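You operate a simulated robot arm through the tools that you are given. There is no shell and no other tool.

The job below is to be done with a simulated robot arm. You get a single attempt, and the scene is never put back.

TASK
Put things in order on the ply bench top. At the end: the green block brush stands on top of the yellow panel; the purple battery from the ply bench top stands where the green block brush stood; the green lamp from the ply bench top stands on top of the brown brick lump; the white water spray stands where the purple battery stood; whatever was shut is shut again. Leave all else as you found it, and nothing knocked over.

It is judged by the outcome, as a careful person would: the job done as asked, and still so three seconds after it is handed in. It fails if anything else is knocked over, pushed out of place, dropped, spilled or broken.

THE ROBOT
A 6-joint arm with a two-finger parallel gripper, fixed in place. Base frame: the origin is on the floor under the middle of its stand, x ahead of it, y to its left, z up; the work surface is at about z = 800. Lengths are in mm, angles in degrees, forces in N, time in s.
With the tool pointing down near the work surface it reaches from about 260 to 680 mm from the base axis. Its first joint turns from -66.0 to 66.0 degrees. Payload 2.9 kg.
The tool frame sits at the grasp point between the pads (the TCP): z along the fingers, y along the line on which they close. The tips reach 30 mm beyond it. The gripper opens to 110 mm. The fingers are 20 mm wide and 10 mm thick; the gripper's body (48 by 112 mm) begins 55 mm behind the TCP.
Orientation is that of the tool frame in the base frame, as [roll, pitch, yaw] about the fixed x, y, z axes, in that order (R = Rz(yaw) Ry(pitch) Rx(roll)). With the fingers straight down and closing along the base's y, the tool's x points along the base's -x, its y along +y and its z along -z.

THE INTERFACE
- The arm moves only by the tool jog_arm. Its argument "commands" is a list of rows, each a list of 7 numbers: the turn, a rotation vector about the tool's x, y, z in units of 5 degrees (1.0 is 5 degrees), then the shift along the tool's x, y, z in units of 20 mm (1.0 is 20 mm), then the finger opening in mm, from 0 to 110. In form: [[rx, ry, rz, tx, ty, tz, fingers], ...]. A call has 1 to 20 rows; each row shifts and turns the commanded pose from where the row before left it, along the tool's axes as they then stand. A call with a number of a shift or a turn outside -1 to 1 is refused whole. Rows are played at 5 a second. More than 50 mm and 8.6 degrees between two rows, or a gripper value outside its range, and nothing of the call is played. Where a pose cannot be reached the arm comes as near as it can. A force on the tool above 40 N (or 10 N above the force at the start of the call, whichever is more), or a blocked arm, ends the call early, and 0.2 s more pass. Each finger travels about 108 mm/s and halts on what it meets, pressing with about 27 N; the grip force reading is that of the motor and also rises with nothing between the fingers. The clock runs only during rows and for 0.2 s after the last one: add rows that do not move to give the fingers time. It gives the time, the measured TCP pose, the force on the tool (base axes), the opening and the grip force at its end, in the units of the frame above (readings bear some noise), with the torque about the TCP (base axes, N m) and any sound that the robot's microphone picked up.
- Cameras (640 x 400 px; columns grow to the right, rows downward): "scene" is fixed at [78.7, 444.6, 1368]; the picture's right is [-0.68, -0.73, 0.00], its down [-0.52, 0.49, -0.69] and it looks along [0.51, -0.48, -0.72] (base axes); focal length 275 px, centre (320, 200). "wrist" rides on the gripper at [72, 17, -103] in the tool frame; the picture's right is [-0.23, 0.97, 0.00], its down [-0.76, -0.18, -0.62] and it looks along [-0.61, -0.14, 0.78] (tool axes); focal length 222 px, centre (320, 200). There is no depth. A picture from a camera that has moved, and an enlarged one, comes with that camera's place and axes in the base frame and with its lens.
- get_image(camera): a new picture of that camera. The clock stands still meanwhile.
- zoom(camera, box): a new picture of the part [left, top, right, bottom] of that camera's present view, enlarged. The clock stands still meanwhile.
- sign_off(): hands the job in; it is judged then, once.

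Places have to be worked out from the pictures, the camera data and where the tool is seen. Open the gripper and draw the arm clear of the work before you hand the job in, unless the task says otherwise.

The tools are called after ">>>" as name(argument=value, ...) on one line, values as JSON. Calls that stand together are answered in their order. jog_arm: Moves the arm, as the interface text tells. Its arguments: {"type":"object","properties":{"commands":{"type":"array"}},"required":["commands"]} The other tools are called the same way: get_image (camera) takes a picture; zoom (camera, box) takes an enlarged picture of a part of a camera's view; sign_off () hands the job in.

At the start:

```text
time: 0.0
eef_pos: [411.6, 189.4, 1129.0]
tool_rot: [-180.0, 0.0, -180.0]
wrist_force: [-0.2, 0.1, 0.0]
moment: [-0.02, 0.0, 0.01]
grip_width: 110.1
gripper_force: 0.1
```

scene: 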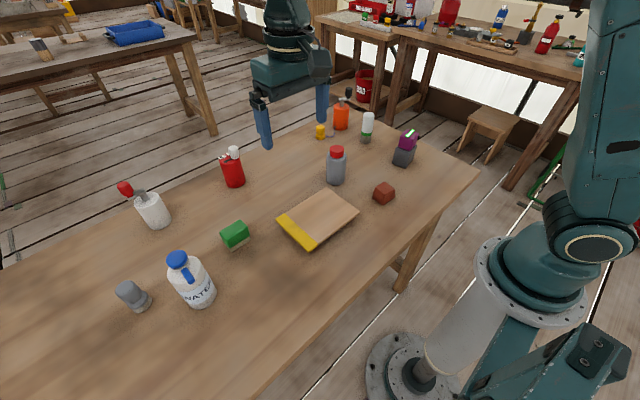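
wrist: 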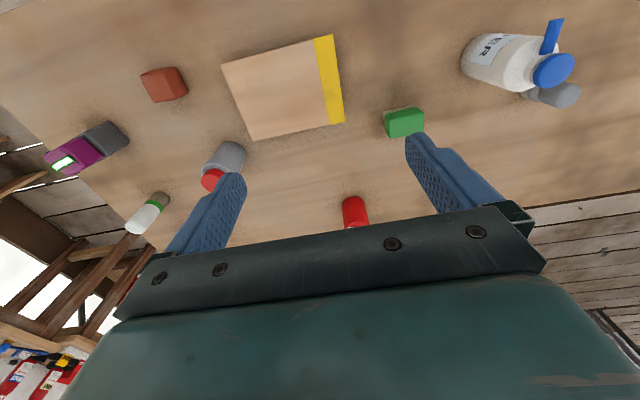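

I start by looking closer at the bench top, to identify each item.

>>> zoom(camera="scene", box=[300, 80, 460, 180])

>>> zoom(camera="scene", box=[100, 160, 260, 320])

>>> zoom(camera="scene", box=[240, 140, 420, 260])

>>> zoom(camera="wrist", box=[0, 0, 320, 200])

>>> zoom(camera="wrist", box=[320, 0, 640, 200])

```text
4.00 times, centred on (380, 130) of scene
camera zoom: at [78.7, 444.6, 1368.0], right [-0.68, -0.73, 0.0], down [-0.52, 0.49, -0.69], along [0.51, -0.48, -0.72], focal length 1099 px, centre (80, 480)
```

zoom: 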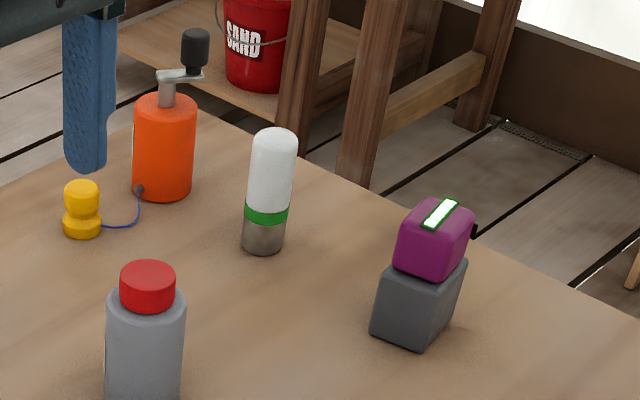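

```text
2.50 times, centred on (180, 240) of scene
camera zoom: at [78.7, 444.6, 1368.0], right [-0.68, -0.73, 0.0], down [-0.52, 0.49, -0.69], along [0.51, -0.48, -0.72], focal length 687 px, centre (670, 100)
```

zoom: 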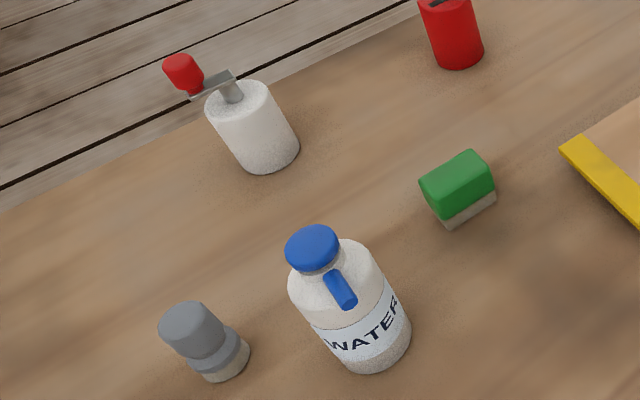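

```text
3.33 times, centred on (330, 200) of scene
camera zoom: at [78.7, 444.6, 1368.0], right [-0.68, -0.73, 0.0], down [-0.52, 0.49, -0.69], along [0.51, -0.48, -0.72], focal length 916 px, centre (287, 200)
```

zoom: 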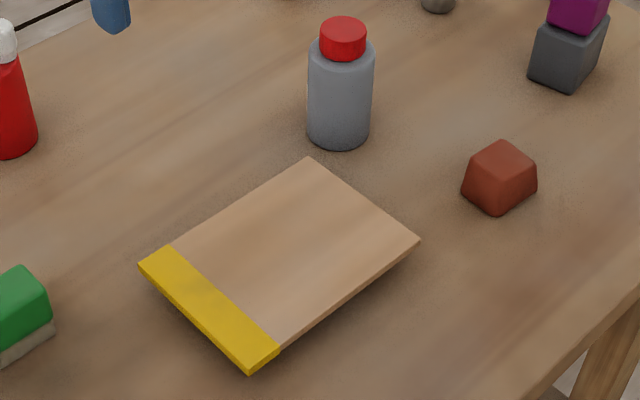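

```text
2.00 times, centred on (160, 100) of wrist
camera zoom: at [339.2, 205.6, 1232.4], right [0.23, 0.97, 0.0], down [0.76, -0.18, 0.62], along [0.61, -0.14, -0.78], focal length 444 px, centre (640, 400)
```

zoom: 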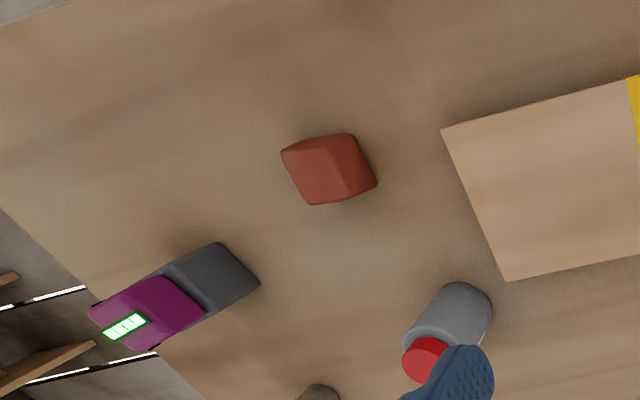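

```text
2.00 times, centred on (480, 100) of wrist
camera zoom: at [339.2, 205.6, 1232.4], right [0.23, 0.97, 0.0], down [0.76, -0.18, 0.62], along [0.61, -0.14, -0.78], focal length 444 px, centre (0, 400)
```

zoom: 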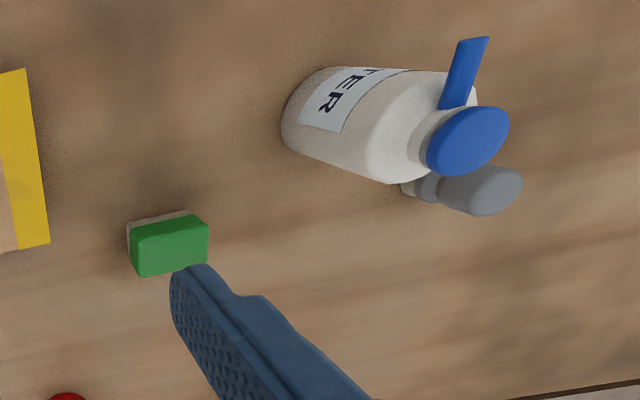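

The bench shows the brush near (507,321), the panel centred near (430,120), the brick near (363,-80), the battery near (429,-275), the lamp near (579,-255), and the spray near (440,447). I move the arm high above the bench toward the battery side to get a second view.

>>> jog_arm(commands=[[0, 0, 0, 0.3, -1, 0.3, 110], [0, 0, 0, 0.3, -1, 0.3, 110], [0, 0, 0, 0.3, -1, 0.3, 110], [0, 0, 0, 0.3, -1, 0.3, 110], [0, 0, 0, 0.3, -1, 0.3, 110], [0, 0, 0, 0.3, -1, 0.3, 110], [0, 0, 0, 0.3, -1, 0.3, 110], [0, 0, 0, 0.3, -1, 0.3, 110], [0, 0, 0, 0.3, -1, 0.3, 110], [0, 0, 0, 0.3, -1, 0.3, 110], [0, 0, 0, 0.3, -1, 0.3, 110], [0, 0, 0, 0.3, -1, 0.3, 110]])

>>> get_image(camera="wrist")

>>> get_image(camera="scene")

```text
time: 2.6
eef_pos: [339.6, -52.2, 1057.4]
tool_rot: [180.0, 0.0, 179.9]
wrist_force: [-0.2, 0.5, -0.4]
moment: [0.02, -0.04, 0.02]
grip_width: 109.9
gripper_force: 0.1
```

```text
taken
camera wrist: at [267.1, -34.7, 1160.5], right [0.23, 0.97, 0.0], down [0.76, -0.18, 0.62], along [0.61, -0.14, -0.78], focal length 222 px, centre (320, 200)
```

wrist: 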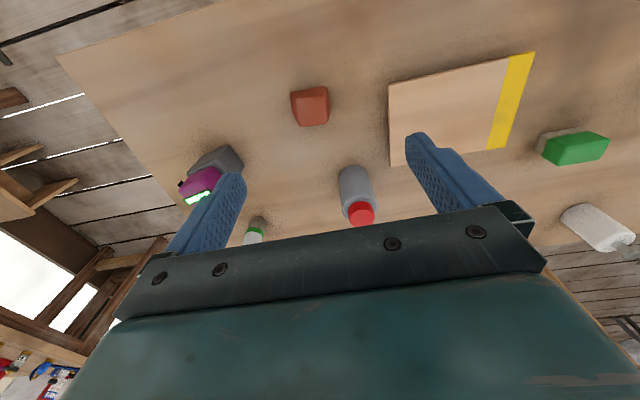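

```text
taken
```

scene: 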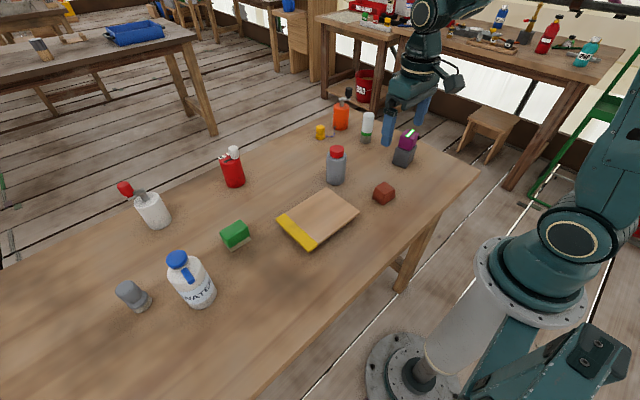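

The first move matched expectations. I continue toward the battery to see whether the purple part and the grey part are one object.

>>> jog_arm(commands=[[0, 0, 0, 0.23, -0.96, 0.28, 110], [0, 0, 0, 0.23, -0.96, 0.28, 110], [0, 0, 0, 0.23, -0.96, 0.28, 110], [0, 0, 0, 0.23, -0.96, 0.28, 110], [0, 0, 0, 0.23, -0.96, 0.28, 110], [0, 0, 0, 0.23, -0.96, 0.28, 110], [0, 0, 0, 0.23, -0.96, 0.28, 110], [0, 0, 0, 0.23, -0.96, 0.28, 110], [0, 0, 0, 0.23, -0.96, 0.28, 110], [0, 0, 0, 0.23, -0.96, 0.28, 110]])

>>> get_image(camera="wrist")

>>> zoom(camera="scene", box=[380, 120, 444, 160])

```text
time: 4.8
eef_pos: [294.5, -242.5, 1000.3]
tool_rot: [180.0, 0.0, -179.9]
wrist_force: [0.5, 0.0, -0.1]
moment: [-0.01, -0.04, 0.0]
grip_width: 110.1
gripper_force: 0.0
```

```text
taken
camera wrist: at [221.4, -226.4, 1103.4], right [0.23, 0.97, 0.0], down [0.76, -0.18, 0.62], along [0.61, -0.14, -0.78], focal length 222 px, centre (320, 200)
```

wrist: 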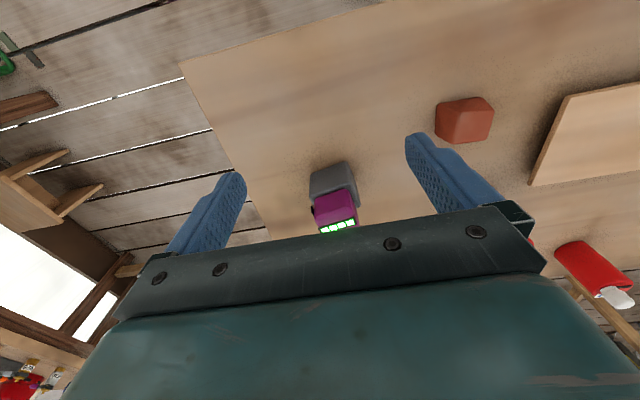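

```text
10.00 times, centred on (412, 140) of scene
camera zoom: at [78.7, 444.6, 1368.0], right [-0.68, -0.73, 0.0], down [-0.52, 0.49, -0.69], along [0.51, -0.48, -0.72], focal length 2747 px, centre (-600, 800)
```

zoom: 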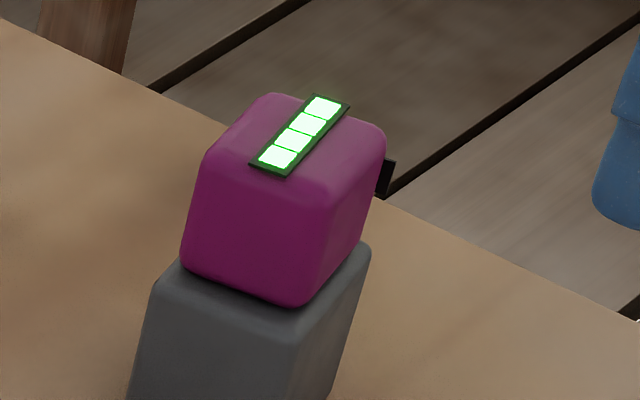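

I zoom in on the battery in the wrist view to judge its shape and the joint between its two parts.

>>> zoom(camera="wrist", box=[270, 140, 398, 240])

>>> zoom(camera="scene", box=[348, 100, 444, 180])

```text
4.00 times, centred on (334, 190) of wrist
camera zoom: at [221.4, -226.4, 1103.4], right [0.23, 0.97, 0.0], down [0.76, -0.18, 0.62], along [0.61, -0.14, -0.78], focal length 888 px, centre (264, 240)
```

zoom: 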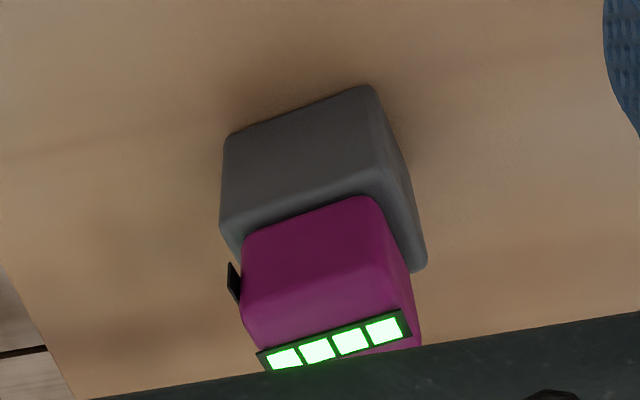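

```text
5.00 times, centred on (396, 140) of scene
camera zoom: at [78.7, 444.6, 1368.0], right [-0.68, -0.73, 0.0], down [-0.52, 0.49, -0.69], along [0.51, -0.48, -0.72], focal length 1374 px, centre (-60, 500)
```

zoom: 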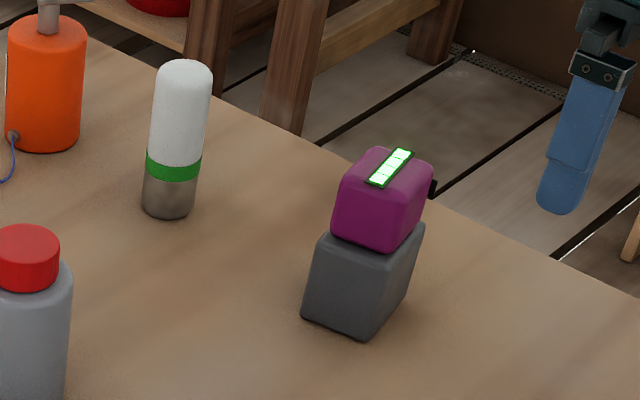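

The grey and purple parts share one orientation, so the battery reads as a single object, about 61 x 45 mm and centred near (420,-252). Next I zoom in on the brick and panel from here and on the brick in the scene view.

>>> zoom(camera="wrist", box=[400, 70, 528, 150])

>>> zoom(camera="scene", box=[352, 170, 416, 210])

>>> zoom(camera="scene", box=[340, 100, 404, 140])

>>> zoom(camera="scene", box=[200, 210, 264, 250])

>>> zoom(camera="scene", box=[130, 240, 242, 310])

```text
5.00 times, centred on (464, 110) of wrist
camera zoom: at [221.4, -226.4, 1103.4], right [0.23, 0.97, 0.0], down [0.76, -0.18, 0.62], along [0.61, -0.14, -0.78], focal length 1111 px, centre (-400, 650)
```

zoom: 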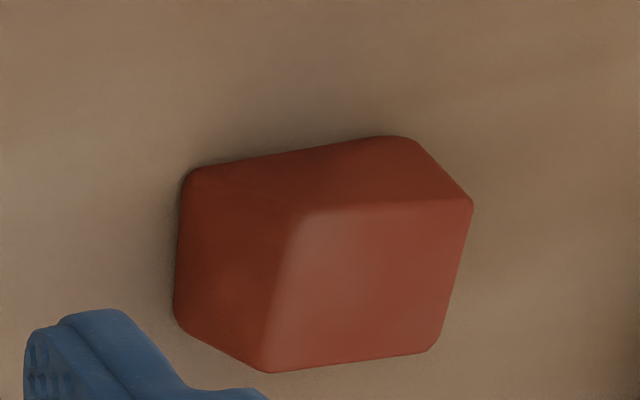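

```text
10.00 times, centred on (384, 190) of scene
camera zoom: at [78.7, 444.6, 1368.0], right [-0.68, -0.73, 0.0], down [-0.52, 0.49, -0.69], along [0.51, -0.48, -0.72], focal length 2747 px, centre (-320, 300)
```

zoom: 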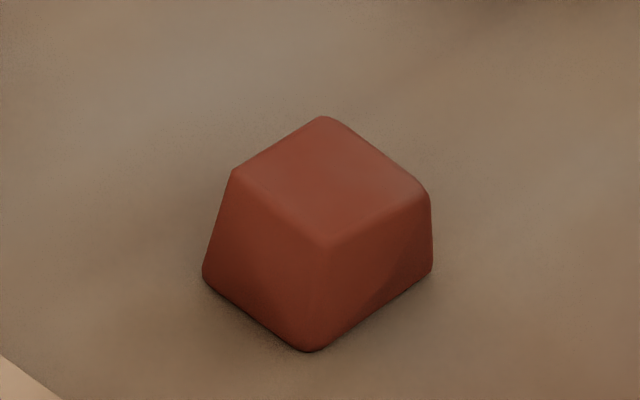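

```text
10.00 times, centred on (372, 120) of scene
camera zoom: at [78.7, 444.6, 1368.0], right [-0.68, -0.73, 0.0], down [-0.52, 0.49, -0.69], along [0.51, -0.48, -0.72], focal length 2747 px, centre (-200, 1000)
```

zoom: 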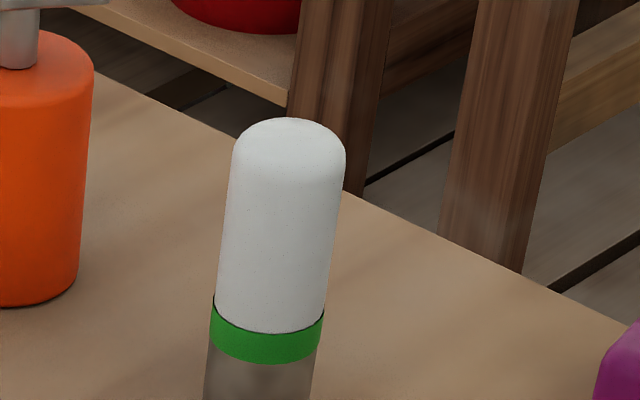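

```text
10.00 times, centred on (232, 230) of scene
camera zoom: at [78.7, 444.6, 1368.0], right [-0.68, -0.73, 0.0], down [-0.52, 0.49, -0.69], along [0.51, -0.48, -0.72], focal length 2747 px, centre (1200, -100)
```

zoom: 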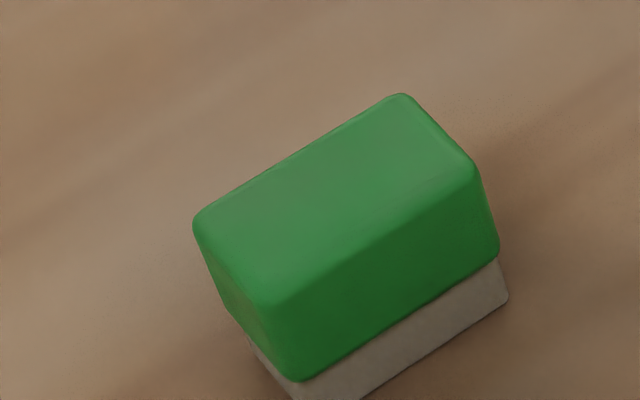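

```text
5.71 times, centred on (186, 275) of scene
camera zoom: at [78.7, 444.6, 1368.0], right [-0.68, -0.73, 0.0], down [-0.52, 0.49, -0.69], along [0.51, -0.48, -0.72], focal length 1570 px, centre (1086, -229)
```

zoom: 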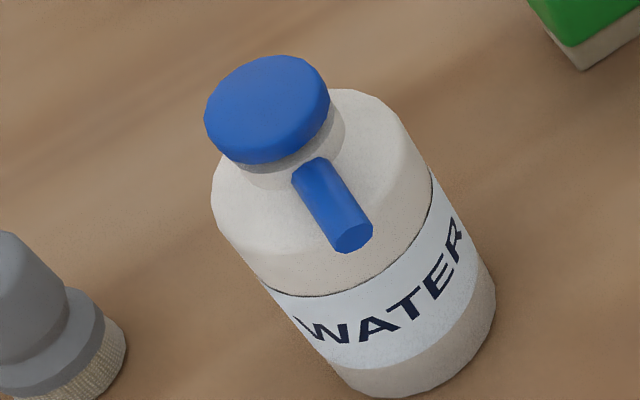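

Brick top looks about 38 x 38 mm near (361,-70) at z≈838; brush centre near (517,319), about 37 x 57 x 45 mm. I move over the panel for a closer view of its thickness and of the brush.

>>> jog_arm(commands=[[0, 0, 0, -0.1, 0.98, 0.11, 110], [0, 0, 0, -0.1, 0.98, 0.11, 110], [0, 0, 0, -0.1, 0.98, 0.11, 110], [0, 0, 0, -0.1, 0.98, 0.11, 110], [0, 0, 0, -0.1, 0.98, 0.11, 110], [0, 0, 0, -0.1, 0.98, 0.11, 110], [0, 0, 0, -0.1, 0.98, 0.11, 110], [0, 0, 0, -0.1, 0.98, 0.11, 110], [0, 0, 0, -0.1, 0.98, 0.11, 110]])

>>> get_image(camera="wrist")

>>> jog_arm(commands=[[0, 0, 0, -0.1, 0.98, 0.11, 110], [0, 0, 0, -0.1, 0.98, 0.11, 110], [0, 0, 0, -0.1, 0.98, 0.11, 110], [0, 0, 0, -0.1, 0.98, 0.11, 110], [0, 0, 0, -0.1, 0.98, 0.11, 110], [0, 0, 0, -0.1, 0.98, 0.11, 110], [0, 0, 0, -0.1, 0.98, 0.11, 110], [0, 0, 0, -0.1, 0.98, 0.11, 110], [0, 0, 0, -0.1, 0.98, 0.11, 110]])

>>> get_image(camera="wrist")

```text
time: 6.8
eef_pos: [312.9, -65.9, 982.9]
tool_rot: [-179.9, 0.0, 179.9]
wrist_force: [-0.7, -0.2, 0.9]
moment: [0.02, 0.01, 0.03]
grip_width: 110.1
gripper_force: 0.1
```

```text
taken
camera wrist: at [239.4, -50.0, 1084.4], right [0.23, 0.97, 0.0], down [0.76, -0.18, 0.62], along [0.61, -0.14, -0.78], focal length 222 px, centre (320, 200)
```

wrist: 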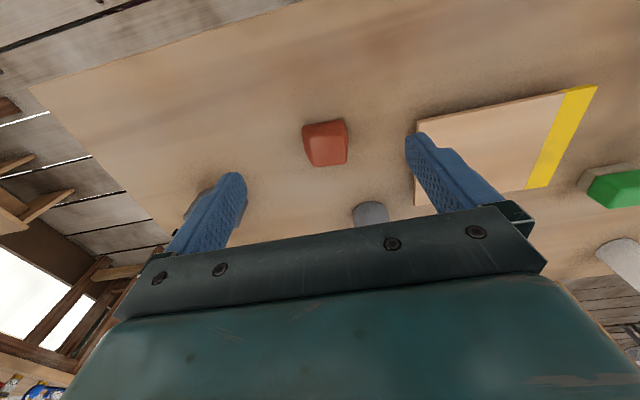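

```text
time: 8.8
eef_pos: [329.9, 110.8, 962.0]
tool_rot: [179.9, 0.0, 179.9]
wrist_force: [0.6, -0.2, 0.4]
moment: [0.02, 0.02, -0.03]
grip_width: 110.1
gripper_force: 0.1
```

```text
taken
camera wrist: at [257.1, 126.9, 1064.6], right [0.23, 0.97, 0.0], down [0.76, -0.18, 0.62], along [0.61, -0.14, -0.78], focal length 222 px, centre (320, 200)
```

wrist: 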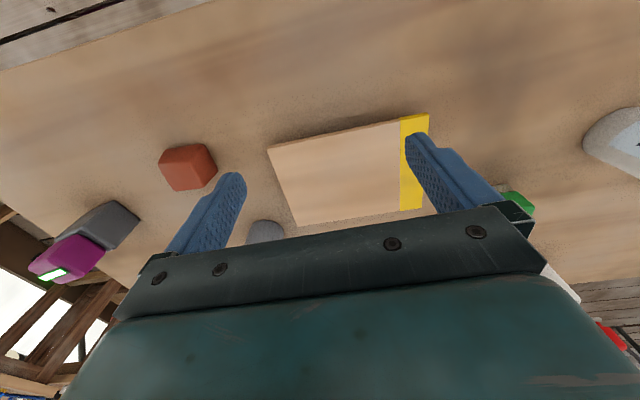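

I zoom on the panel's near edge to measure its thickness, and on the brick from this second angle.

>>> zoom(camera="wrist", box=[256, 100, 448, 220])

>>> zoom(camera="wrist", box=[140, 130, 236, 190])

>>> zoom(camera="scene", box=[270, 180, 366, 260])

```text
3.33 times, centred on (352, 160) of wrist
camera zoom: at [257.1, 126.9, 1064.6], right [0.23, 0.97, 0.0], down [0.76, -0.18, 0.62], along [0.61, -0.14, -0.78], focal length 740 px, centre (213, 333)
```

zoom: 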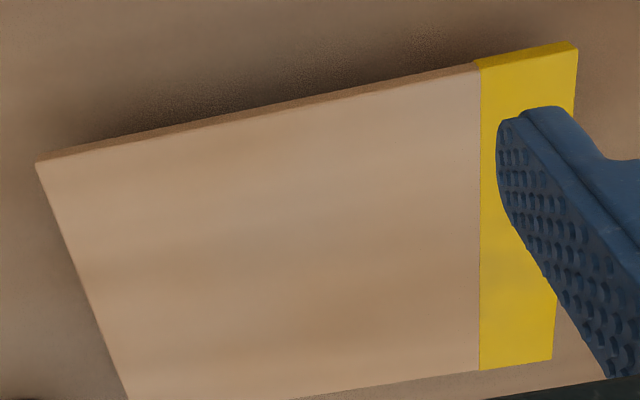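

```text
6.67 times, centred on (188, 160) of wrist
camera zoom: at [257.1, 126.9, 1064.6], right [0.23, 0.97, 0.0], down [0.76, -0.18, 0.62], along [0.61, -0.14, -0.78], focal length 1481 px, centre (1200, 467)
```

zoom: 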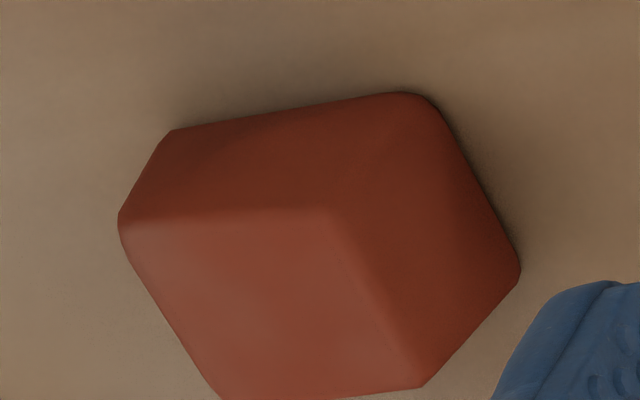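

```text
5.00 times, centred on (318, 220) of scene
camera zoom: at [78.7, 444.6, 1368.0], right [-0.68, -0.73, 0.0], down [-0.52, 0.49, -0.69], along [0.51, -0.48, -0.72], focal length 1374 px, centre (330, 100)
```

zoom: 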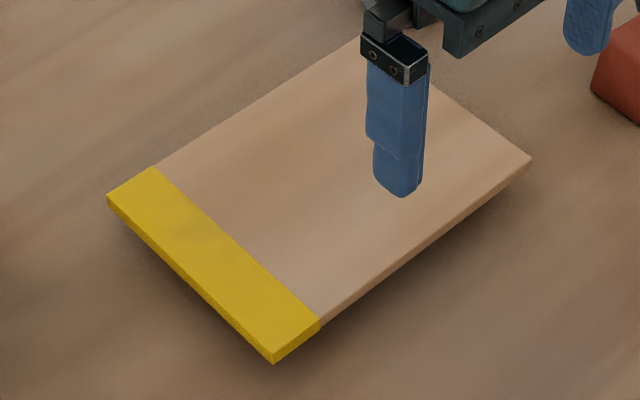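

Triangulating the panel's near corners puts its top face at about z≈830, so it stands well above the table. I tilt the tool to look under its near edge before loading anything on it.

>>> jog_arm(commands=[[0, -1, 0, 0, 0, 0, 110], [0, -1, 0, 0, 0, 0, 110], [0, -1, 0, 0, 0, 0, 110], [0, -1, 0, 0, 0, 0, 110], [0, -1, 0, 0, 0, 0, 110], [0, -1, 0, 0, 0, 0, 110], [0, -1, 0, 0, 0, 0, 110], [0, 0, 0, 0, 0, 0, 110]])

>>> get_image(camera="wrist")

>>> get_image(camera="scene")

```text
time: 10.6
eef_pos: [334.9, 112.6, 963.2]
tool_rot: [-179.9, 34.9, 179.9]
wrist_force: [-0.7, 0.8, 0.0]
moment: [0.02, 0.0, -0.02]
grip_width: 110.0
gripper_force: 0.1
out of reach, approached as far as the arm can: row 7
```

```text
taken
camera wrist: at [215.7, 128.9, 1006.3], right [0.19, 0.97, 0.13], down [0.27, -0.18, 0.95], along [0.95, -0.14, -0.29], focal length 222 px, centre (320, 200)
```

wrist: 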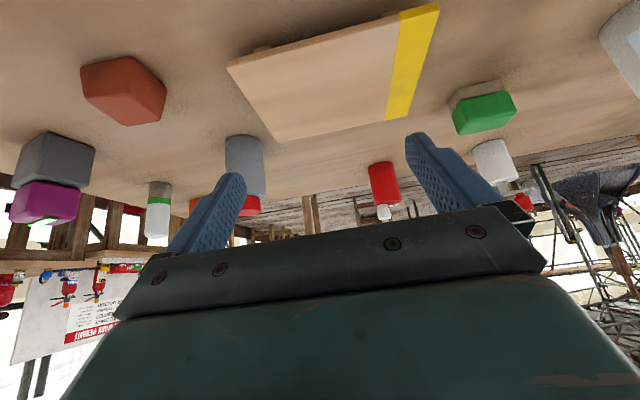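

```text
taken
```

scene: 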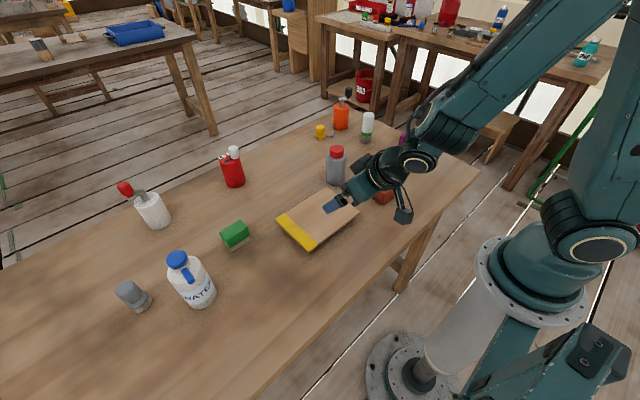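

This view helps: there seems to be something under the panel's near-left edge. I zoom in there and on the other items.

>>> zoom(camera="wrist", box=[216, 0, 344, 80])

>>> zoom(camera="wrist", box=[330, 0, 458, 80])

>>> zoom(camera="wrist", box=[430, 70, 526, 140])

>>> zoom(camera="wrist", box=[0, 50, 180, 240])

```text
5.00 times, centred on (280, 40) of wrist
camera zoom: at [215.7, 128.9, 1006.3], right [0.19, 0.97, 0.13], down [0.27, -0.18, 0.95], along [0.95, -0.14, -0.29], focal length 1111 px, centre (520, 1000)
```

zoom: 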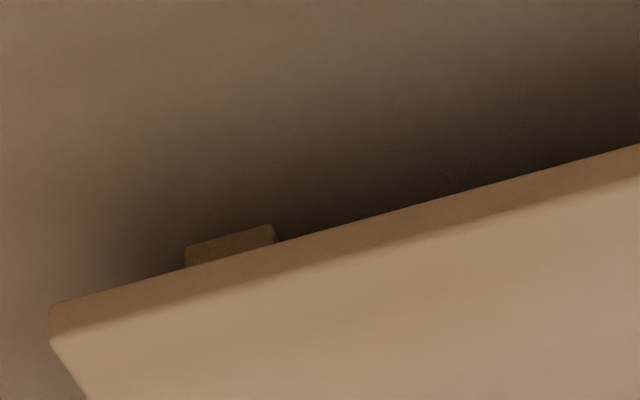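

```text
5.00 times, centred on (394, 40) of wrist
camera zoom: at [215.7, 128.9, 1006.3], right [0.19, 0.97, 0.13], down [0.27, -0.18, 0.95], along [0.95, -0.14, -0.29], focal length 1111 px, centre (-50, 1000)
```

zoom: 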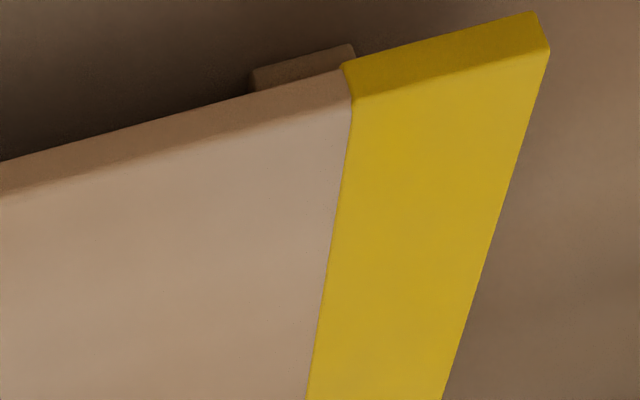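

```text
5.71 times, centred on (478, 105) of wrist
camera zoom: at [215.7, 128.9, 1006.3], right [0.19, 0.97, 0.13], down [0.27, -0.18, 0.95], along [0.95, -0.14, -0.29], focal length 1269 px, centre (-583, 743)
```

zoom: 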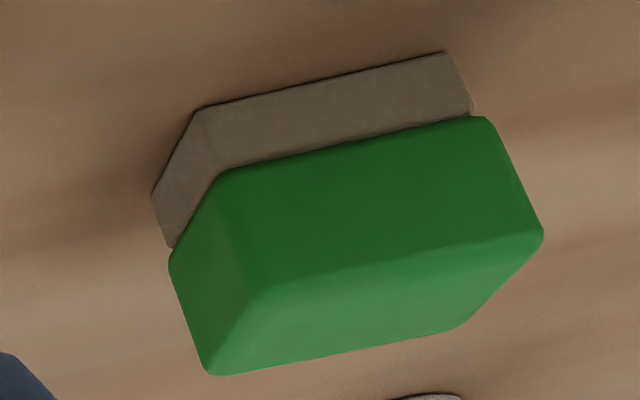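

```text
2.11 times, centred on (90, 145) of wrist
camera zoom: at [215.7, 128.9, 1006.3], right [0.19, 0.97, 0.13], down [0.27, -0.18, 0.95], along [0.95, -0.14, -0.29], focal length 468 px, centre (804, 316)
```

zoom: 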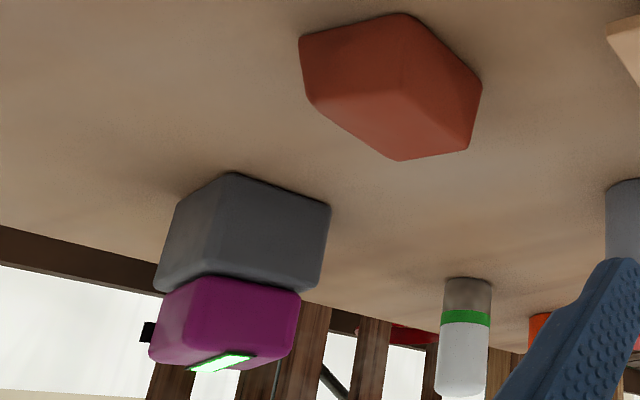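

The panel is a board on two battens (feet) with its top at z≈830, so it is stable to load at its middle, about (419,130). The brush is about 50 mm tall, with its green part from z≈820 to 851. I turn the tool back upright.

>>> jog_arm(commands=[[0, 1, 0, 0, 0, 0, 110], [0, 1, 0, 0, 0, 0, 110], [0, 1, 0, 0, 0, 0, 110], [0, 1, 0, 0, 0, 0, 110], [0, 1, 0, 0, 0, 0, 110], [0, 1, 0, 0, 0, 0, 110], [0, 1, 0, 0, 0, 0, 110], [0, 0, 0, 0, 0, 0, 110]])

```text
time: 12.4
eef_pos: [335.0, 113.2, 963.2]
tool_rot: [-180.0, -0.1, -180.0]
wrist_force: [1.2, 0.2, 0.1]
moment: [0.03, 0.03, -0.01]
grip_width: 110.0
gripper_force: 0.0
```

The tool is upright again at (335,113,963). I move toward the brush, stopping a little short to check its position once more.

>>> jog_arm(commands=[[0, 0, 0, -0.477, 0.923, 0.1, 110], [0, 0, 0, -0.477, 0.923, 0.1, 110], [0, 0, 0, -0.477, 0.923, 0.1, 110], [0, 0, 0, -0.477, 0.923, 0.1, 110], [0, 0, 0, -0.477, 0.923, 0.1, 110], [0, 0, 0, -0.477, 0.923, 0.1, 110], [0, 0, 0, -0.477, 0.923, 0.1, 110], [0, 0, 0, -0.477, 0.923, 0.1, 110], [0, 0, 0, -0.477, 0.923, 0.1, 110], [0, 0, 0, -0.477, 0.923, 0.1, 110], [0, 0, 0, -0.477, 0.923, 0.1, 110], [0, 0, 0, 0, 0, 0, 110]])

>>> get_image(camera="wrist")

```text
time: 15.0
eef_pos: [440.5, 316.7, 942.9]
tool_rot: [-180.0, 0.0, -180.0]
wrist_force: [0.1, -0.1, 0.3]
moment: [0.02, -0.02, -0.02]
grip_width: 110.2
gripper_force: 0.0
```

```text
taken
camera wrist: at [366.5, 332.7, 1044.1], right [0.23, 0.97, 0.0], down [0.76, -0.18, 0.62], along [0.61, -0.14, -0.78], focal length 222 px, centre (320, 200)
```

wrist: 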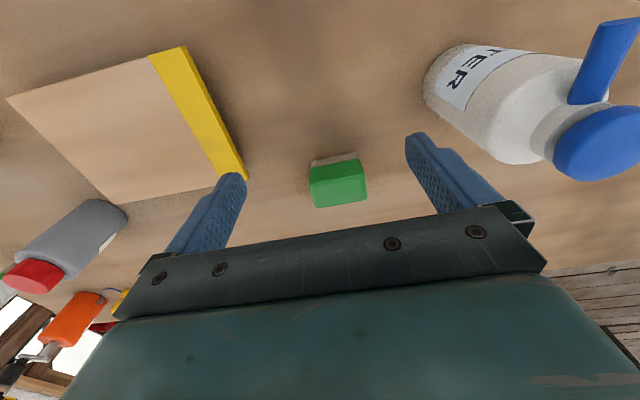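

I zoom in on the brush and the spray bottle in this view.

>>> zoom(camera="wrist", box=[290, 140, 386, 210])

>>> zoom(camera="wrist", box=[410, 10, 640, 190])

```text
5.71 times, centred on (338, 175) of wrist
camera zoom: at [366.5, 332.7, 1044.1], right [0.23, 0.97, 0.0], down [0.76, -0.18, 0.62], along [0.61, -0.14, -0.78], focal length 1269 px, centre (217, 343)
```

zoom: 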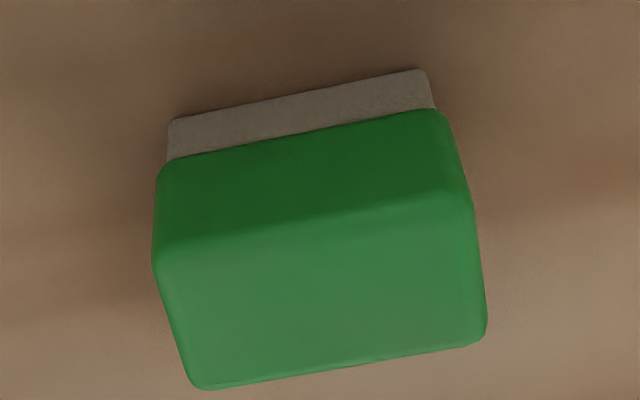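

```text
2.22 times, centred on (525, 100) of wrist
camera zoom: at [366.5, 332.7, 1044.1], right [0.23, 0.97, 0.0], down [0.76, -0.18, 0.62], along [0.61, -0.14, -0.78], focal length 494 px, centre (-136, 422)
```

zoom: 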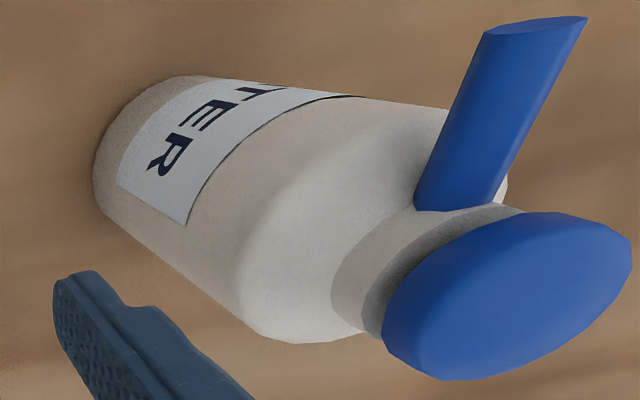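

Brush centre refined to about (512,320), with its top at z≈851. I move over it and lower with open fingers to TCP z≈838.

>>> jog_arm(commands=[[0, 0, 0, -0.9, 0.045, 0, 110], [0, 0, 0, -0.9, 0.045, 0, 110], [0, 0, 0, -0.9, 0.045, 0, 110], [0, 0, 0, -0.9, 0.045, 0, 110], [0, 0, 0, 0, 0, 0.85, 110], [0, 0, 0, 0, 0, 0.85, 110], [0, 0, 0, 0, 0, 0.85, 110], [0, 0, 0, 0, 0, 0.85, 110], [0, 0, 0, 0, 0, 0, 110]])

>>> get_image(camera="wrist")

>>> zoom(camera="scene", box=[170, 180, 298, 260])

```text
time: 17.0
eef_pos: [511.2, 318.9, 872.4]
tool_rot: [180.0, 0.0, 180.0]
wrist_force: [0.1, 0.6, 0.5]
moment: [0.03, -0.05, -0.03]
grip_width: 110.2
gripper_force: 0.0
```

```text
taken
camera wrist: at [438.3, 335.7, 975.6], right [0.23, 0.97, 0.0], down [0.76, -0.18, 0.62], along [0.61, -0.14, -0.78], focal length 222 px, centre (320, 200)
```

wrist: 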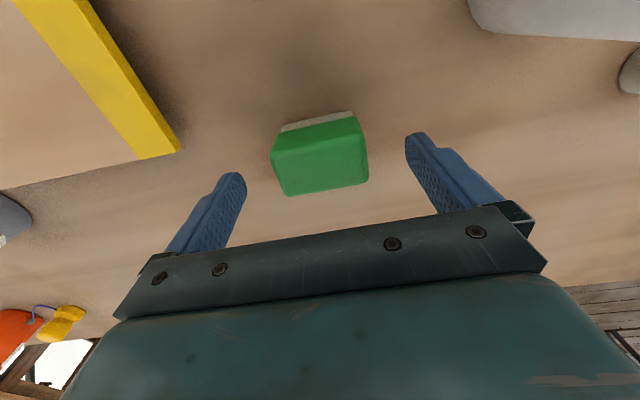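

```text
5.00 times, centred on (234, 220) of scene
camera zoom: at [78.7, 444.6, 1368.0], right [-0.68, -0.73, 0.0], down [-0.52, 0.49, -0.69], along [0.51, -0.48, -0.72], focal length 1374 px, centre (750, 100)
```

zoom: 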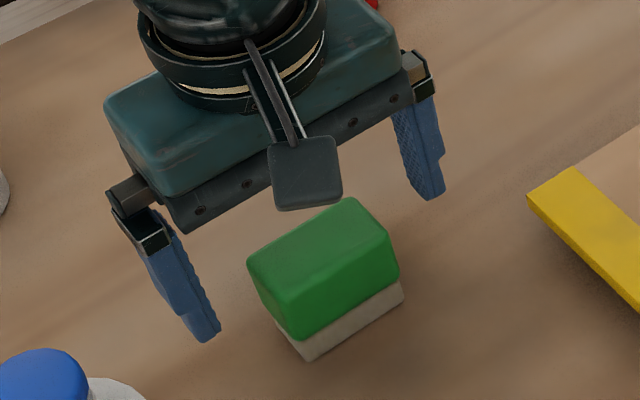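

The brush sits centred between the fingers. I lower the last 34 mm and close on it.

>>> jog_arm(commands=[[0, 0, 0, 0, 0, 0.85, 110], [0, 0, 0, 0, 0, 0.85, 110], [0, 0, 0, 0, 0, 0, 110], [0, 0, 0, 0, 0, 0, 40], [0, 0, 0, 0, 0, 0, 40], [0, 0, 0, 0, 0, 0, 40], [0, 0, 0, 0, 0, 0, 40]])

```text
time: 18.6
eef_pos: [510.7, 319.4, 838.2]
tool_rot: [180.0, 0.0, -179.9]
wrist_force: [-0.5, -0.8, -0.2]
moment: [0.01, -0.01, 0.04]
grip_width: 59.4
gripper_force: 27.0
```

Gripped at 59 mm with 27 N. I lift straight up about 100 mm and check.

>>> jog_arm(commands=[[0, 0, 0, 0, 0, -0.4, 40], [0, 0, 0, 0, 0, -0.8, 40], [0, 0, 0, 0, 0, -0.95, 40], [0, 0, 0, 0, 0, -0.95, 40], [0, 0, 0, 0, 0, -0.95, 40], [0, 0, 0, 0, 0, -0.95, 40], [0, 0, 0, 0, 0, 0, 40]])

>>> get_image(camera="scene")

>>> get_image(camera="wrist")

```text
time: 20.2
eef_pos: [513.2, 319.7, 940.2]
tool_rot: [180.0, 0.0, 180.0]
wrist_force: [0.2, 0.4, -0.6]
moment: [-0.01, 0.03, 0.0]
grip_width: 59.0
gripper_force: 26.5
```

```text
taken
```

scene: 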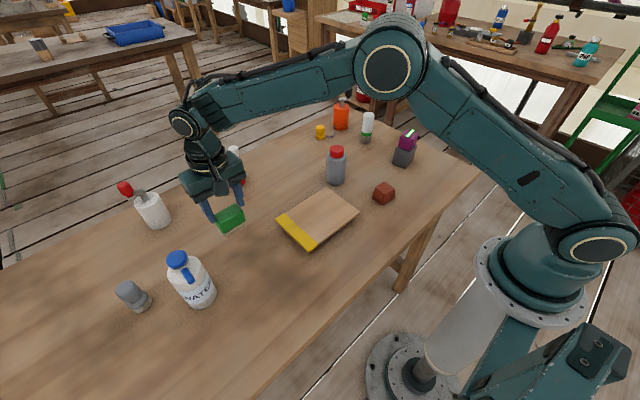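

```text
taken
camera wrist: at [438.5, 336.0, 1042.8], right [0.23, 0.97, 0.0], down [0.76, -0.18, 0.62], along [0.61, -0.14, -0.78], focal length 222 px, centre (320, 200)
```

wrist: 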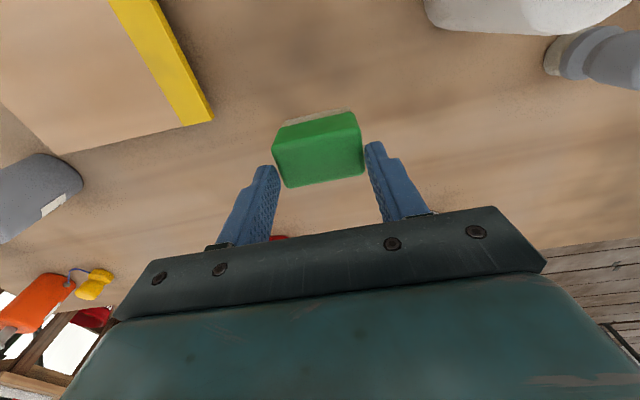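

The brush is held firmly. I carry it over to the panel's middle at about (419,130).

>>> jog_arm(commands=[[0, 0, 0, 0.465, -0.947, 0, 40], [0, 0, 0, 0.465, -0.947, 0, 40], [0, 0, 0, 0.465, -0.947, 0, 40], [0, 0, 0, 0.465, -0.947, 0, 40], [0, 0, 0, 0.465, -0.947, 0, 40], [0, 0, 0, 0.465, -0.947, 0, 40], [0, 0, 0, 0.465, -0.947, 0, 40], [0, 0, 0, 0.465, -0.947, 0, 40], [0, 0, 0, 0.465, -0.947, 0, 40], [0, 0, 0, 0.465, -0.947, 0, 40], [0, 0, 0, 0, 0, 0.9, 40], [0, 0, 0, 0, 0, 0.9, 40], [0, 0, 0, 0, 0, 0, 40]])

>>> get_image(camera="scene")

>>> get_image(camera="wrist")

```text
time: 23.0
eef_pos: [420.5, 131.5, 905.5]
tool_rot: [180.0, 0.4, -179.9]
wrist_force: [3.0, 0.2, 25.4]
moment: [-0.01, -0.23, -0.02]
grip_width: 59.1
gripper_force: 26.7
```

```text
taken
```

scene: 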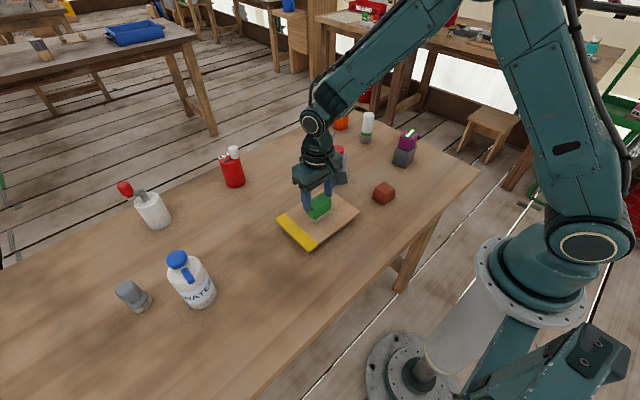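

```text
taken
camera wrist: at [346.9, 147.0, 1007.6], right [0.23, 0.97, 0.0], down [0.76, -0.18, 0.63], along [0.61, -0.14, -0.78], focal length 222 px, centre (320, 200)
```

wrist: 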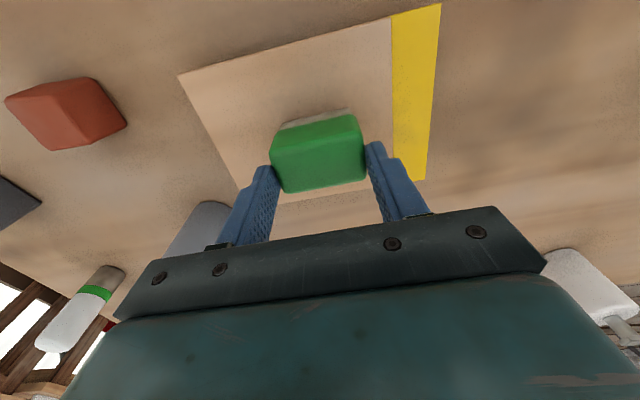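

A 25 N upward force reading shows the brush is already touching something, at TCP z≈905, higher than I expected. I look closely before doing anything further.

>>> zoom(camera="scene", box=[270, 160, 374, 260])

>>> zoom(camera="wrist", box=[170, 0, 458, 210])

>>> zoom(camera="wrist", box=[260, 100, 376, 200])

```text
4.00 times, centred on (322, 210) of scene
camera zoom: at [78.4, 444.5, 1368.1], right [-0.68, -0.73, 0.0], down [-0.52, 0.49, -0.69], along [0.51, -0.48, -0.72], focal length 1099 px, centre (312, 160)
```

zoom: 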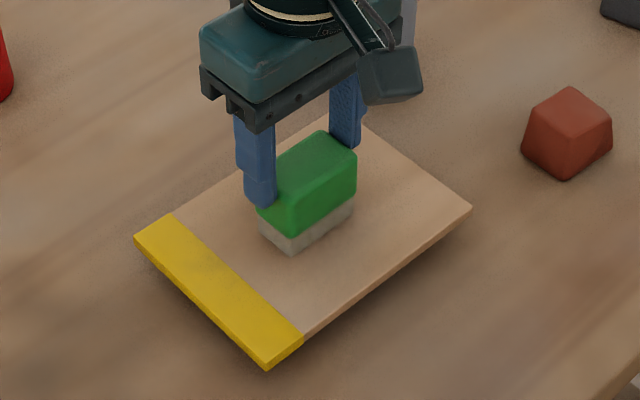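

```text
1.90 times, centred on (314, 105) of wrist
camera zoom: at [346.9, 147.0, 1007.6], right [0.23, 0.97, 0.0], down [0.76, -0.18, 0.63], along [0.61, -0.14, -0.78], focal length 423 px, centre (331, 381)
```

zoom: 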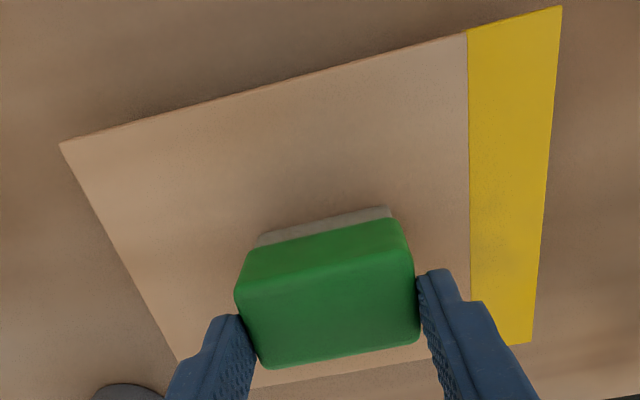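

```text
4.00 times, centred on (318, 150) of wrist
camera zoom: at [346.9, 147.0, 1007.6], right [0.23, 0.97, 0.0], down [0.76, -0.18, 0.63], along [0.61, -0.14, -0.78], focal length 888 px, centre (328, 400)
```

zoom: 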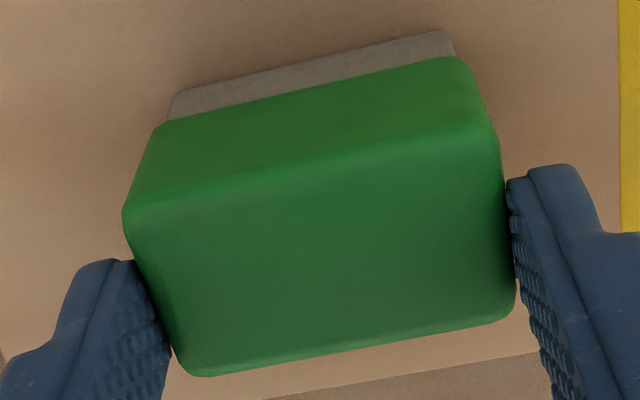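

The brush evidently slid down in the fingers while it was lifted: its top is now about 20 mm below the TCP, and its bottom already rests on the panel at z≈830. It sits mid-panel, so I ease the pressure by 1 mm and check.

>>> jog_arm(commands=[[0, 0, 0, 0, 0, -0.05, 40], [0, 0, 0, 0, 0, 0, 40], [0, 0, 0, 0, 0, 0, 40]])

```text
time: 23.8
eef_pos: [419.2, 130.5, 904.7]
tool_rot: [180.0, 0.1, 180.0]
wrist_force: [7.5, 1.3, 17.9]
moment: [0.12, -0.64, 0.01]
grip_width: 59.2
gripper_force: 26.6
```

Force dropped to about 18 N, with some sideways force left. I ease up another 1.4 mm.

>>> jog_arm(commands=[[0, 0, 0, 0, 0, -0.07, 40], [0, 0, 0, 0, 0, 0, 40], [0, 0, 0, 0, 0, 0, 40]])

>>> zoom(camera="scene", box=[290, 170, 370, 250])

```text
time: 24.6
eef_pos: [417.0, 130.4, 905.7]
tool_rot: [-179.9, -0.2, -180.0]
wrist_force: [1.6, 0.4, 3.6]
moment: [0.1, -0.2, 0.03]
grip_width: 59.0
gripper_force: 26.9
```

```text
5.00 times, centred on (330, 210) of scene
camera zoom: at [78.7, 444.6, 1368.0], right [-0.68, -0.73, 0.0], down [-0.52, 0.49, -0.69], along [0.51, -0.48, -0.72], focal length 1374 px, centre (270, 150)
```

zoom: 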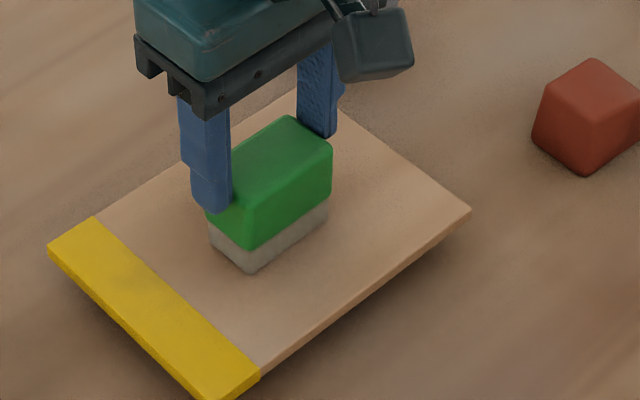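

The load is now only about 4 N and the brush stands flat on the panel's middle. I open the fingers and then raise the arm.

>>> jog_arm(commands=[[0, 0, 0, 0, 0, 0, 66], [0, 0, 0, 0, 0, 0, 80], [0, 0, 0, 0, 0, 0, 110], [0, 0, 0, 0, 0, 0, 110], [0, 0, 0, 0, 0, -0.8, 110], [0, 0, 0, 0, 0, -0.9, 110], [0, 0, 0, 0, 0, -0.9, 110], [0, 0, 0, 0, 0, 0, 110]])

>>> get_image(camera="wrist")

>>> zoom(camera="scene", box=[250, 150, 378, 260])

```text
time: 26.4
eef_pos: [419.5, 130.1, 957.5]
tool_rot: [180.0, 0.0, -180.0]
wrist_force: [-0.3, -0.7, 0.1]
moment: [-0.01, 0.0, -0.03]
grip_width: 110.1
gripper_force: 0.1
```

```text
taken
camera wrist: at [345.8, 146.6, 1060.9], right [0.23, 0.97, 0.0], down [0.76, -0.18, 0.62], along [0.61, -0.14, -0.78], focal length 222 px, centre (320, 200)
```

wrist: 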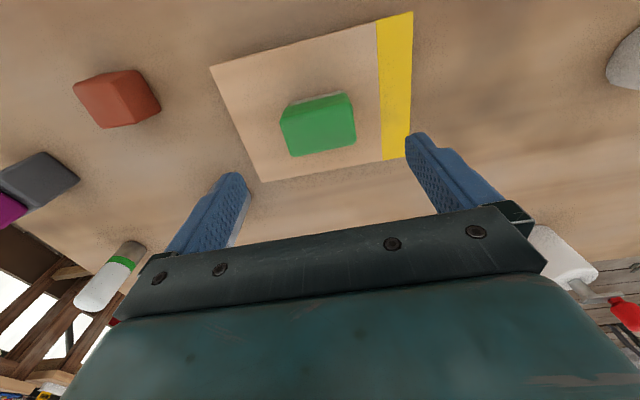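

```text
3.64 times, centred on (314, 205) of scene
camera zoom: at [78.7, 444.6, 1368.0], right [-0.68, -0.73, 0.0], down [-0.52, 0.49, -0.69], along [0.51, -0.48, -0.72], focal length 999 px, centre (342, 182)
```

zoom: 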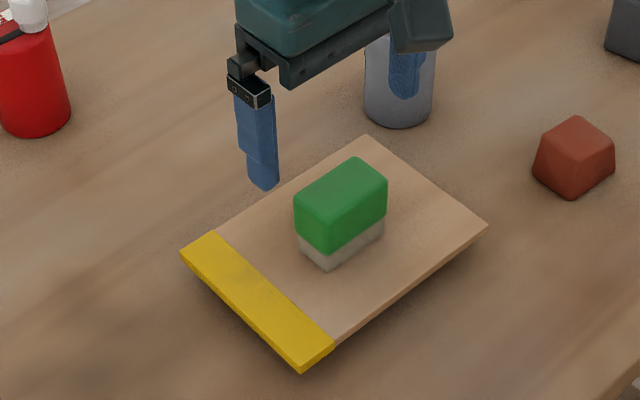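

The brush stands upright on the panel with the panel unmoved. Next is the battery: I move across at this height to a viewing spot in front of it.

>>> jog_arm(commands=[[0, 0, 0, 0.22, -0.96, -0.05, 110], [0, 0, 0, 0.22, -0.96, -0.05, 110], [0, 0, 0, 0.22, -0.96, -0.05, 110], [0, 0, 0, 0.22, -0.96, -0.05, 110], [0, 0, 0, 0.22, -0.96, -0.05, 110], [0, 0, 0, 0.22, -0.96, -0.05, 110], [0, 0, 0, 0.22, -0.96, -0.05, 110], [0, 0, 0, 0.22, -0.96, -0.05, 110], [0, 0, 0, 0.22, -0.96, -0.05, 110], [0, 0, 0, 0.22, -0.96, -0.05, 110], [0, 0, 0, 0.22, -0.96, -0.05, 110], [0, 0, 0, 0.22, -0.96, -0.05, 110], [0, 0, 0, 0.22, -0.96, -0.05, 110], [0, 0, 0, 0.22, -0.96, -0.05, 110], [0, 0, 0, 0.22, -0.96, -0.05, 110], [0, 0, 0, 0.22, -0.96, -0.05, 110], [0, 0, 0, 0.22, -0.96, -0.05, 110], [0, 0, 0, 0.22, -0.96, -0.05, 110], [0, 0, 0, 0.22, -0.96, -0.05, 110], [0, 0, 0, 0.22, -0.96, -0.05, 110]])

>>> get_image(camera="wrist")

>>> zoom(camera="wrist", box=[256, 110, 416, 230])

>>> zoom(camera="scene", box=[280, 180, 360, 250])

```text
time: 30.6
eef_pos: [330.2, -253.3, 977.9]
tool_rot: [180.0, 0.0, -180.0]
wrist_force: [-0.6, -0.3, -1.3]
moment: [0.0, -0.01, 0.01]
grip_width: 110.0
gripper_force: 0.1
```

```text
taken
camera wrist: at [257.1, -236.9, 1081.0], right [0.23, 0.97, 0.0], down [0.76, -0.18, 0.62], along [0.61, -0.14, -0.78], focal length 222 px, centre (320, 200)
```

wrist: 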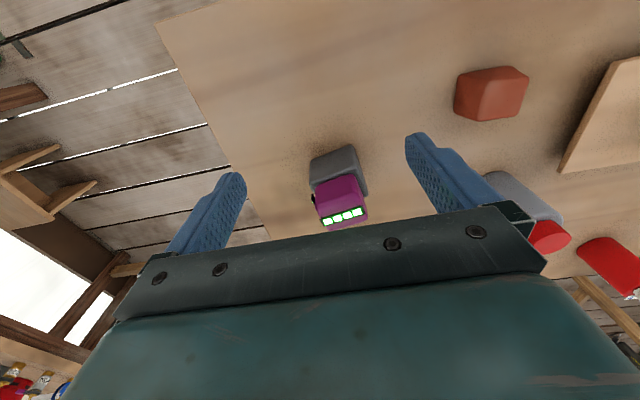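

```text
3.33 times, centred on (336, 170) of wrist
camera zoom: at [257.1, -236.9, 1081.0], right [0.23, 0.97, 0.0], down [0.76, -0.18, 0.62], along [0.61, -0.14, -0.78], focal length 740 px, centre (267, 300)
```

zoom: 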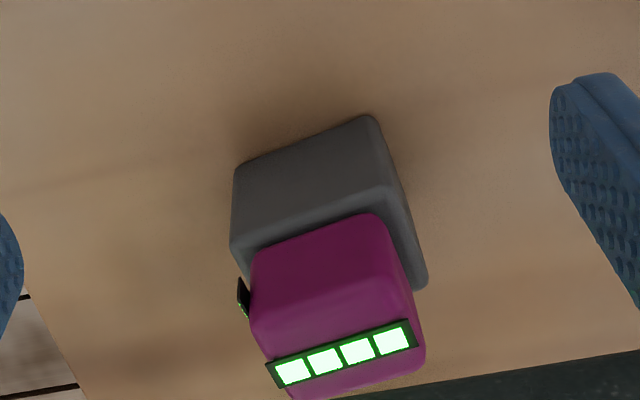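

```text
5.71 times, centred on (320, 215) of scene
camera zoom: at [78.7, 444.6, 1368.0], right [-0.68, -0.73, 0.0], down [-0.52, 0.49, -0.69], along [0.51, -0.48, -0.72], focal length 1570 px, centre (320, 114)
```

zoom: 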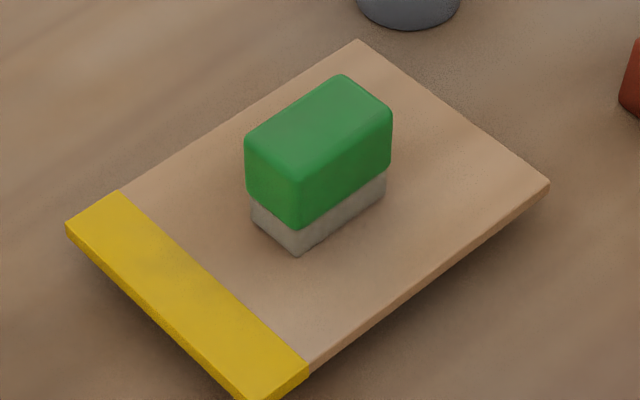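

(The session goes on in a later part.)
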